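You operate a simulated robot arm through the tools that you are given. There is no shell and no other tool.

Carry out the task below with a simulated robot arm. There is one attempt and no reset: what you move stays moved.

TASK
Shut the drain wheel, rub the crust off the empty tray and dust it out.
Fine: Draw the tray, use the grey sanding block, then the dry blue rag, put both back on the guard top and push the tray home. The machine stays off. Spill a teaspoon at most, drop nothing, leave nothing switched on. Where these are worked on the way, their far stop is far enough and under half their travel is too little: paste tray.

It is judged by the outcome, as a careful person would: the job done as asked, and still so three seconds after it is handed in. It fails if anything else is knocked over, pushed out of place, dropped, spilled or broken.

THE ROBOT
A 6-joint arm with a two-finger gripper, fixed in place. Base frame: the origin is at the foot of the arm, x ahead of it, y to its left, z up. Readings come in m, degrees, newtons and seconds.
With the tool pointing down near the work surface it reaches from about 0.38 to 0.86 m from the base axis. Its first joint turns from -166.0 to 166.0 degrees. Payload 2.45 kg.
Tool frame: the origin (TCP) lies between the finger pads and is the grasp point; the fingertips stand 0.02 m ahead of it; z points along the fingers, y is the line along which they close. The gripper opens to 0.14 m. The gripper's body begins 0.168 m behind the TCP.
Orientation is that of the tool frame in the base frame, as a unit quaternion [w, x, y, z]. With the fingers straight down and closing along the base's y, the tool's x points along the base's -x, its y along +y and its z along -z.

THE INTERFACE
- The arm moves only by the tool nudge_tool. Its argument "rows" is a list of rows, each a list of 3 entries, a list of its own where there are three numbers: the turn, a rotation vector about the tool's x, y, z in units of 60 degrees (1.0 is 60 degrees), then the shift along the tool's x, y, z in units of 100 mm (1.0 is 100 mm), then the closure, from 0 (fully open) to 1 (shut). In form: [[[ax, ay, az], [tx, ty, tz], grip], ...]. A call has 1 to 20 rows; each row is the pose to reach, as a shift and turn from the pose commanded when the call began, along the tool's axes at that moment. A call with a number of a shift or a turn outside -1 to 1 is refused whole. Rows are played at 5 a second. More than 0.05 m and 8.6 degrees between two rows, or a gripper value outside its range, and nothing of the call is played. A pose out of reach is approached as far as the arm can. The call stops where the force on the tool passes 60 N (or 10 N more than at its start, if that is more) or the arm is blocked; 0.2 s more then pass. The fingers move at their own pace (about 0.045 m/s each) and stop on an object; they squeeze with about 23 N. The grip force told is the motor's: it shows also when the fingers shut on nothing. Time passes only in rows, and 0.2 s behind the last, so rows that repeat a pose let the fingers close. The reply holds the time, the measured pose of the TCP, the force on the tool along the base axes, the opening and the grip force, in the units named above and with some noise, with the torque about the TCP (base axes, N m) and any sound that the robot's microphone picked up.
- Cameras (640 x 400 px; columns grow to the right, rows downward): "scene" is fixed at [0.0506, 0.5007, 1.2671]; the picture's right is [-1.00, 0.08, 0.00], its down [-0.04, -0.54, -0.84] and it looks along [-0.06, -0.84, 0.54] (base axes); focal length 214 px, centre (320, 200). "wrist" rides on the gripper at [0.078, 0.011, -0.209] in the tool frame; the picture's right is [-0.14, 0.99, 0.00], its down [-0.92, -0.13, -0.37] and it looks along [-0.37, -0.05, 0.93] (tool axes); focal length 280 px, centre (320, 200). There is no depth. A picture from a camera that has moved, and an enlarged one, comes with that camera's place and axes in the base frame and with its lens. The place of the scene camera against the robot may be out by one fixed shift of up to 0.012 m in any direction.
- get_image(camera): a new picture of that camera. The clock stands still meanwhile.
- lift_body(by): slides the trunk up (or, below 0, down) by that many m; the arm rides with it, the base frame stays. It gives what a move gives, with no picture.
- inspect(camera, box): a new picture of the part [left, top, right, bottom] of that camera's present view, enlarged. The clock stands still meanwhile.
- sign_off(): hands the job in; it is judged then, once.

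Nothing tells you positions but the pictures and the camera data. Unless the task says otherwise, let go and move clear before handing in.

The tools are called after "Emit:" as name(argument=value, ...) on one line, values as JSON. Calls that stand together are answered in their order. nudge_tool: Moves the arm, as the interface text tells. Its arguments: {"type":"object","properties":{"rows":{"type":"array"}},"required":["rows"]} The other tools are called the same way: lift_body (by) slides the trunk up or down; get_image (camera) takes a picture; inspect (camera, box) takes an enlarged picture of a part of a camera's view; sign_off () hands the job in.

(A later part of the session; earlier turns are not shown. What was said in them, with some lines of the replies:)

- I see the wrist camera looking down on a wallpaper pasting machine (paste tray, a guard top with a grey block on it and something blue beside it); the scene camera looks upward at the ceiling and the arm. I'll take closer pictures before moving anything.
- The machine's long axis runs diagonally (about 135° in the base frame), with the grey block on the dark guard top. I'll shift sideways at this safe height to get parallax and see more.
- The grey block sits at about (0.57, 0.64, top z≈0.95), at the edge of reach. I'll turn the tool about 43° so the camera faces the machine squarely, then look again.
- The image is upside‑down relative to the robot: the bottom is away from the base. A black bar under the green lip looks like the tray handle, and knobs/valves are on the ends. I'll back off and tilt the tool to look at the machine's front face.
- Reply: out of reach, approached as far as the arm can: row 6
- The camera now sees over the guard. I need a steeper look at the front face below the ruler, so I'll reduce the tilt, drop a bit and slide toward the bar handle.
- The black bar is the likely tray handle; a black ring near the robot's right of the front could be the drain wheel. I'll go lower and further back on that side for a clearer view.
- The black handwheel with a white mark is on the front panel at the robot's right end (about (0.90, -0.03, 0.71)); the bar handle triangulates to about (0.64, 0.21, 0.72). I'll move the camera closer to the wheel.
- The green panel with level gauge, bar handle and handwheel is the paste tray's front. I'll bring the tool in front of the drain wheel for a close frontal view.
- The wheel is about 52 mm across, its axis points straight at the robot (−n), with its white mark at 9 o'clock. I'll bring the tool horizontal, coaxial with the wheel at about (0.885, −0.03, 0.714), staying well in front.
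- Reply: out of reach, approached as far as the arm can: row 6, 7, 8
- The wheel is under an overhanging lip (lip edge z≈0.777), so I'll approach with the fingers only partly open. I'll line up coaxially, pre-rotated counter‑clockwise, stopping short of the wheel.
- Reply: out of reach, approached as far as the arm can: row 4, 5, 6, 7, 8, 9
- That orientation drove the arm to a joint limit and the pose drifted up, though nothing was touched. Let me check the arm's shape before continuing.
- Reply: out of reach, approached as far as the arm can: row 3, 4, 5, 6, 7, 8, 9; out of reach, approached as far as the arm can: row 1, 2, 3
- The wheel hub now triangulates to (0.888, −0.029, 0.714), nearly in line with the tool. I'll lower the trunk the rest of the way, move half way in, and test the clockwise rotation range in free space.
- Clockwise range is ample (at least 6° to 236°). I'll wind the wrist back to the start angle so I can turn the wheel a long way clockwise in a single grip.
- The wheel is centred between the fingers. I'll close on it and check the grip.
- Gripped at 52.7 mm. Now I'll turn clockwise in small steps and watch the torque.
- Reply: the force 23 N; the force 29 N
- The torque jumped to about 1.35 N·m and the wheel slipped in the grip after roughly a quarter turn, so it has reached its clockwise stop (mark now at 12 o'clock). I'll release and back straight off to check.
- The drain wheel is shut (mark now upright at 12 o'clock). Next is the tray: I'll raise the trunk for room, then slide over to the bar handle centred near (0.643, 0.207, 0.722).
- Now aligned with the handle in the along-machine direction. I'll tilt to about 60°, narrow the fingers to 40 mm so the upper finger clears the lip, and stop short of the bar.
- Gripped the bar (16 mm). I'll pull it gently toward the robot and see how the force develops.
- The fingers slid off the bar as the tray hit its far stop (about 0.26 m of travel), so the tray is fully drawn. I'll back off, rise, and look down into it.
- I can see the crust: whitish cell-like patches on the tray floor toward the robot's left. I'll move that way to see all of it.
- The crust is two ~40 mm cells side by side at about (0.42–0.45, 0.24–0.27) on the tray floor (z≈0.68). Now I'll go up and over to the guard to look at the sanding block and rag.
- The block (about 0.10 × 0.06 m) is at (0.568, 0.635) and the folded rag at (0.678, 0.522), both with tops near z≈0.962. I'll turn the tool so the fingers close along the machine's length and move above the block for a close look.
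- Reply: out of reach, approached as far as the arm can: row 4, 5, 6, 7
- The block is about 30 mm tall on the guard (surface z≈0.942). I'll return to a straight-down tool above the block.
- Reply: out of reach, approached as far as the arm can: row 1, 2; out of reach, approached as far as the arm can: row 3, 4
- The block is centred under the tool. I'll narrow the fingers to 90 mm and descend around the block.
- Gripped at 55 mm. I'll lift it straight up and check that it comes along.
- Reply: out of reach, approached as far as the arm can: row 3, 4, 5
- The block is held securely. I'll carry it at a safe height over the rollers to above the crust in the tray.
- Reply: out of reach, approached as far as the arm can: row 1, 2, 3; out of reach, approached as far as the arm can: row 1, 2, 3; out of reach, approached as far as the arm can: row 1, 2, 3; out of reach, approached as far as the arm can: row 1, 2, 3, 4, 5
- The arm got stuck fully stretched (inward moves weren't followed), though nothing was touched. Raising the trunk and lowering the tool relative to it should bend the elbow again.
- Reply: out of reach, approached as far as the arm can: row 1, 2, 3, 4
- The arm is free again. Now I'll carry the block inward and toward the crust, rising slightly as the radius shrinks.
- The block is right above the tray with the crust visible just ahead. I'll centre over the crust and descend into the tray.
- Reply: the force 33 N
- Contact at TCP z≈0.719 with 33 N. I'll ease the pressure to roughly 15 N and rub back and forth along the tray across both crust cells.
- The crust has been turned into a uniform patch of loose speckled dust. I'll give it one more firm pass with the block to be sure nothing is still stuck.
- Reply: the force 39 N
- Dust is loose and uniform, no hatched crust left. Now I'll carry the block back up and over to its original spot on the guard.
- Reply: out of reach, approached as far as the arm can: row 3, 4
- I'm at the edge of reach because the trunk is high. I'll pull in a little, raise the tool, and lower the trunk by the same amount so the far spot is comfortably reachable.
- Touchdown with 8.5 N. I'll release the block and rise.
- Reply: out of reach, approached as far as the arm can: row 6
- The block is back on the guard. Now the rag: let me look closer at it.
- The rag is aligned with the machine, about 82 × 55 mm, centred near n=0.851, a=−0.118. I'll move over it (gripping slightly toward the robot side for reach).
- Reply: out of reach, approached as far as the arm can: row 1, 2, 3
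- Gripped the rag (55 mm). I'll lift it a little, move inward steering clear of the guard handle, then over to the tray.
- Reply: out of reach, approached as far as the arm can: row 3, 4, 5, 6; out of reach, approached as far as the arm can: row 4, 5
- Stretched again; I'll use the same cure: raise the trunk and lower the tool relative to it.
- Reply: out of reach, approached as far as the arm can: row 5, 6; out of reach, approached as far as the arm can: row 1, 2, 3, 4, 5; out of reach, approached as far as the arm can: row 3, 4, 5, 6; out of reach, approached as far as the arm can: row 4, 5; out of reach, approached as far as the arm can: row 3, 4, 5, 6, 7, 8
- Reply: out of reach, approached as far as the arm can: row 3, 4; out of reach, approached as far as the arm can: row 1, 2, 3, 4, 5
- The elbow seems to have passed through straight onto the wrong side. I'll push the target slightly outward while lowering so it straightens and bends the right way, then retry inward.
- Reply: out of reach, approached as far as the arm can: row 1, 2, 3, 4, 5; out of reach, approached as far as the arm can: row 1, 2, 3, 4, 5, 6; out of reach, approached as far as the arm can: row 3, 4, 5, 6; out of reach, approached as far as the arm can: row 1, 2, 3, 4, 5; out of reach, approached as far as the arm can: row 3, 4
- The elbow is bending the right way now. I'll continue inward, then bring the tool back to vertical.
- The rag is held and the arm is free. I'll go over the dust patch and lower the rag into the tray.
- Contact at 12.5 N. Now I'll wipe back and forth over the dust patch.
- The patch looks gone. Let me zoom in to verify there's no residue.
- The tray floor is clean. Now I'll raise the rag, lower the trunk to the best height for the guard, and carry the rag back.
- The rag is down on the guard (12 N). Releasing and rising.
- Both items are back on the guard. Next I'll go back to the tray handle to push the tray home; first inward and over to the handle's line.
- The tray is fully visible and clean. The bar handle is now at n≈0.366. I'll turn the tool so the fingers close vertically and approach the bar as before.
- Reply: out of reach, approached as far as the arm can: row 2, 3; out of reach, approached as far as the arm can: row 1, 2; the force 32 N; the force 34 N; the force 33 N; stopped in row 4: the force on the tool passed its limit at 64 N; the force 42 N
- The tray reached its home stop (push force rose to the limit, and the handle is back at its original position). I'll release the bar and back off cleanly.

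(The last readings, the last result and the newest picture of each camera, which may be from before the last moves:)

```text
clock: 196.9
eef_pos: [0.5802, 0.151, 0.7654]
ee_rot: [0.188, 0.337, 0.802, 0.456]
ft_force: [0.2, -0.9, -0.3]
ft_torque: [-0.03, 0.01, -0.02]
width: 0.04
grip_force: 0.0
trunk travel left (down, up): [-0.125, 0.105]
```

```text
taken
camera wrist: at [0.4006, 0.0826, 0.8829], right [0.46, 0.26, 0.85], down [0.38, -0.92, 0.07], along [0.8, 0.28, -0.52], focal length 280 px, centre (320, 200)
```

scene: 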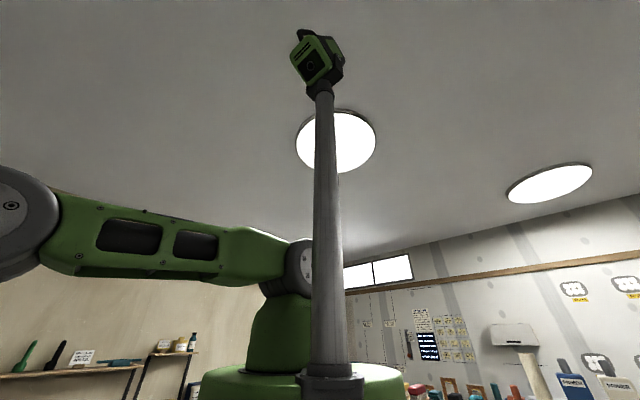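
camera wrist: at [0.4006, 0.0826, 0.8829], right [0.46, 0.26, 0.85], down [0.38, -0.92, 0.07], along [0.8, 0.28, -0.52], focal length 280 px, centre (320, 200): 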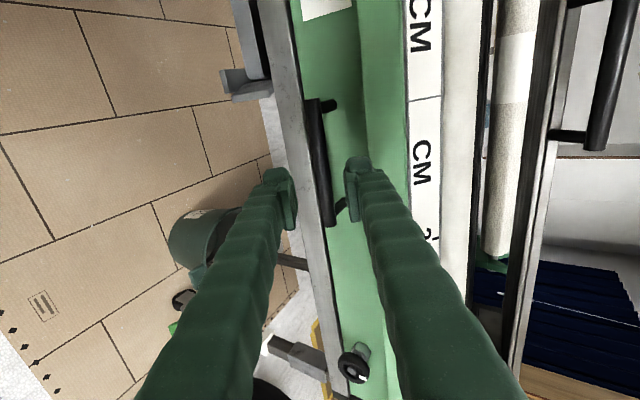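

Emit:
nudge_tool(rows=[[[0, 0, 0], [0, 0.2, -0.3], 0.714], [[0, 0, 0], [0, 0.4, -0.6], 0.714], [[0, 0, 0], [0, 0.62, -0.93], 0.714], [[0, 0, 0], [0, 0.62, -0.93], 0.714]])

Emit:
get_image(camera="wrist")

Emit:
inspect(camera="wrist", box=[230, 60, 430, 260])

```text
clock: 197.9
eef_pos: [0.5456, 0.1186, 0.8674]
ee_rot: [0.188, 0.337, 0.802, 0.457]
ft_force: [-0.3, -0.1, 0.4]
ft_torque: [0.02, 0.0, 0.0]
width: 0.04
grip_force: 0.1
trunk travel left (down, up): [-0.125, 0.105]
```

```text
taken
camera wrist: at [0.3655, 0.0502, 0.984], right [0.46, 0.26, 0.85], down [0.37, -0.92, 0.07], along [0.8, 0.28, -0.52], focal length 280 px, centre (320, 200)
```

wrist: 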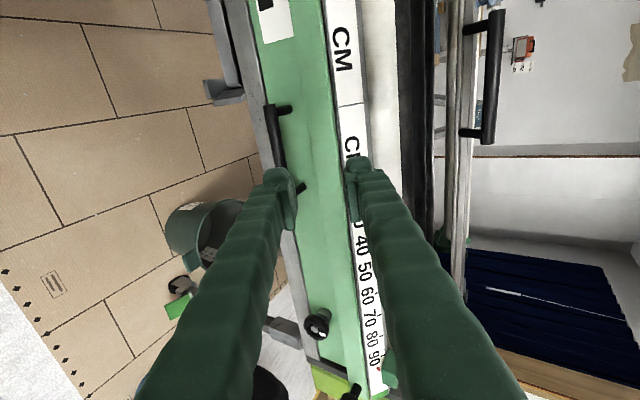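

```text
2.00 times, centred on (330, 160) of wrist
camera zoom: at [0.3655, 0.0502, 0.984], right [0.46, 0.26, 0.85], down [0.37, -0.92, 0.07], along [0.8, 0.28, -0.52], focal length 561 px, centre (300, 280)
```

zoom: 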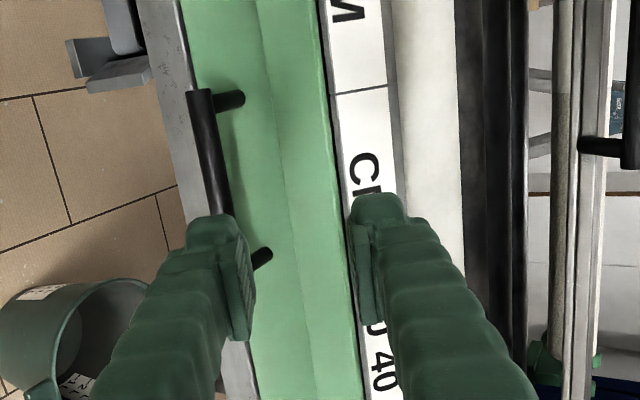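

Emit:
inspect(camera="wrist", box=[280, 290, 360, 350])

Emit:
nudge_tool(rows=[[[0.13, 0, 0], [0, 0.3, -0.1], 0.714], [[0.26, 0, 0], [0, 0.6, -0.2], 0.714], [[0.39, 0, 0], [0, 0.9, -0.3], 0.714], [[0.5, 0, 0], [0, 0.95, -0.3], 0.714]])

Emit:
nudge_tool(rows=[[[0.13, 0, 0], [0.3, 0.3, -0.2], 0.714], [[0.26, 0, 0], [0.6, 0.3, -0.4], 0.714], [[0.39, 0, 0], [0.9, 0.3, -0.6], 0.714], [[0.5, 0, 0], [0.9, 0.3, -0.8], 0.714], [[0.5, 0, 0], [0.9, 0.3, -0.8], 0.714]])

Emit:
get_image(camera="wrist")

```text
6.67 times, centred on (320, 320) of wrist
camera zoom: at [0.3655, 0.0502, 0.984], right [0.46, 0.26, 0.85], down [0.37, -0.92, 0.07], along [0.8, 0.28, -0.52], focal length 1869 px, centre (320, -600)
```

zoom: 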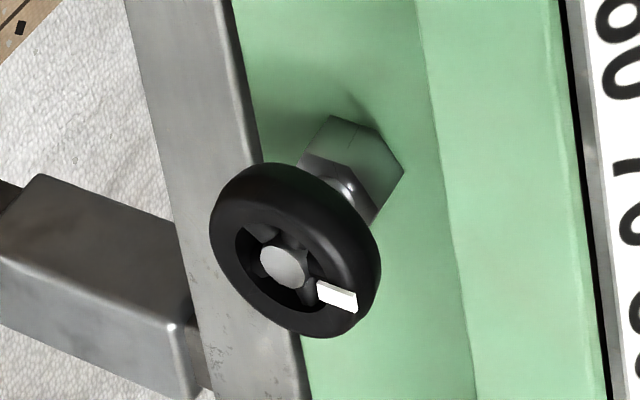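

```text
clock: 198.9
eef_pos: [0.5616, 0.1345, 0.9639]
ee_rot: [0.096, 0.374, 0.893, 0.232]
ft_force: [-0.2, -0.4, -0.6]
ft_torque: [-0.03, 0.0, -0.03]
width: 0.04
grip_force: 0.0
trunk travel left (down, up): [-0.125, 0.105]
```

```text
clock: 200.2
eef_pos: [0.4898, 0.1848, 1.0488]
ee_rot: [-0.004, 0.386, 0.923, -0.006]
ft_force: [0.5, 0.1, 0.5]
ft_torque: [0.08, 0.02, 0.0]
width: 0.0401
grip_force: 0.0
out of reach, approached as far as the arm can: row 2
trunk travel left (down, up): [-0.125, 0.105]
```

```text
taken
camera wrist: at [0.4448, 0.2492, 1.2578], right [0.8, 0.6, -0.02], down [0.56, -0.74, 0.37], along [0.21, -0.3, -0.93], focal length 280 px, centre (320, 200)
```

wrist: 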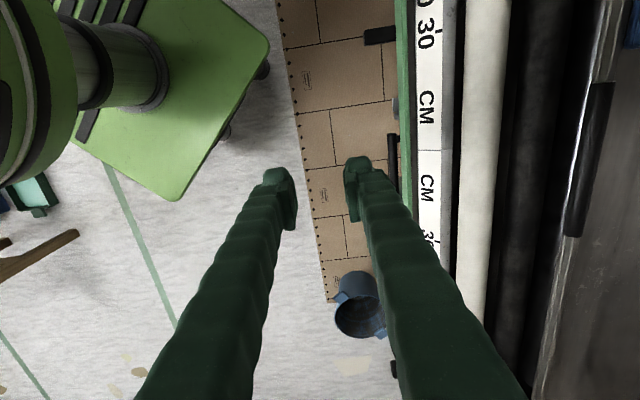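

The tray is home and the wheel mark is upright. One last check of the guard top from above before handing in.

Emit:
nudge_tool(rows=[[[0, 0, 0], [0.3, 0.2, -0.1], 0.6], [[0, 0, 0], [0.6, 0.4, -0.2], 0.5], [[0, 0, 0], [0.9, 0.6, -0.3], 0.4], [[0, 0, 0], [0.9, 0.6, -0.3], 0.3]])

Emit:
nudge_tool(rows=[[[0, 0, 0], [0.3, 0.2, -0.1], 0.3], [[0, 0, 0], [0.6, 0.4, -0.2], 0.3], [[0, 0, 0], [0.9, 0.6, -0.3], 0.3], [[0, 0, 0], [0.9, 0.6, -0.3], 0.3]])

Emit:
get_image(camera="wrist")

```text
clock: 201.2
eef_pos: [0.4699, 0.2947, 1.0765]
ee_rot: [-0.005, 0.386, 0.923, -0.005]
ft_force: [0.5, 0.7, 0.4]
ft_torque: [-0.03, -0.02, -0.02]
width: 0.0981
grip_force: 0.0
trunk travel left (down, up): [-0.125, 0.105]
```

```text
clock: 202.2
eef_pos: [0.4495, 0.3988, 1.1067]
ee_rot: [-0.006, 0.386, 0.922, -0.005]
ft_force: [-0.2, 0.4, -0.5]
ft_torque: [0.02, 0.02, -0.01]
width: 0.0979
grip_force: 0.2
trunk travel left (down, up): [-0.125, 0.105]
```

```text
taken
camera wrist: at [0.4038, 0.4637, 1.317], right [0.8, 0.6, -0.02], down [0.56, -0.74, 0.37], along [0.21, -0.3, -0.93], focal length 280 px, centre (320, 200)
```

wrist: 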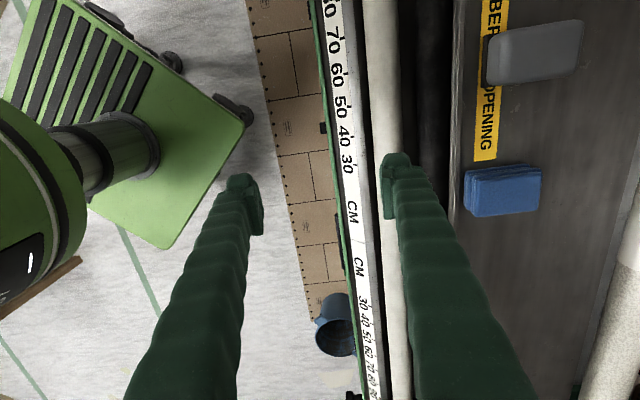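

The block and rag both sit on the guard top. The tray is home and was clean when I closed it, the drain wheel is turned to its stop, and the machine controls haven't been touched. The gripper is empty and clear, so I'm handing in.

Emit:
sign_off()

```text
The job is handed in.
```

The job is done and handed in; I don't have the judge's result.

- **Drain wheel:** I turned it a quarter turn clockwise until it hit its stop. Its white mark now points straight up. Nothing on it shows which way is shut, so I went by the usual clockwise-to-close.
- **Tray:** I drew it out to its far stop and rubbed the two crust patches to loose dust with the grey block. Then I wiped the dust away with the blue rag. I saw no residue on the floor of the tray before pushing it back to its home stop.
- **Block and rag:** Both are back on the guard top. The block is where it was; the rag sits about 2 cm closer to the robot, because its old spot was at the edge of the arm's reach.
- **Everything else:** I saw no spills, nothing was dropped, and I never touched the machine controls. The gripper is empty and clear.
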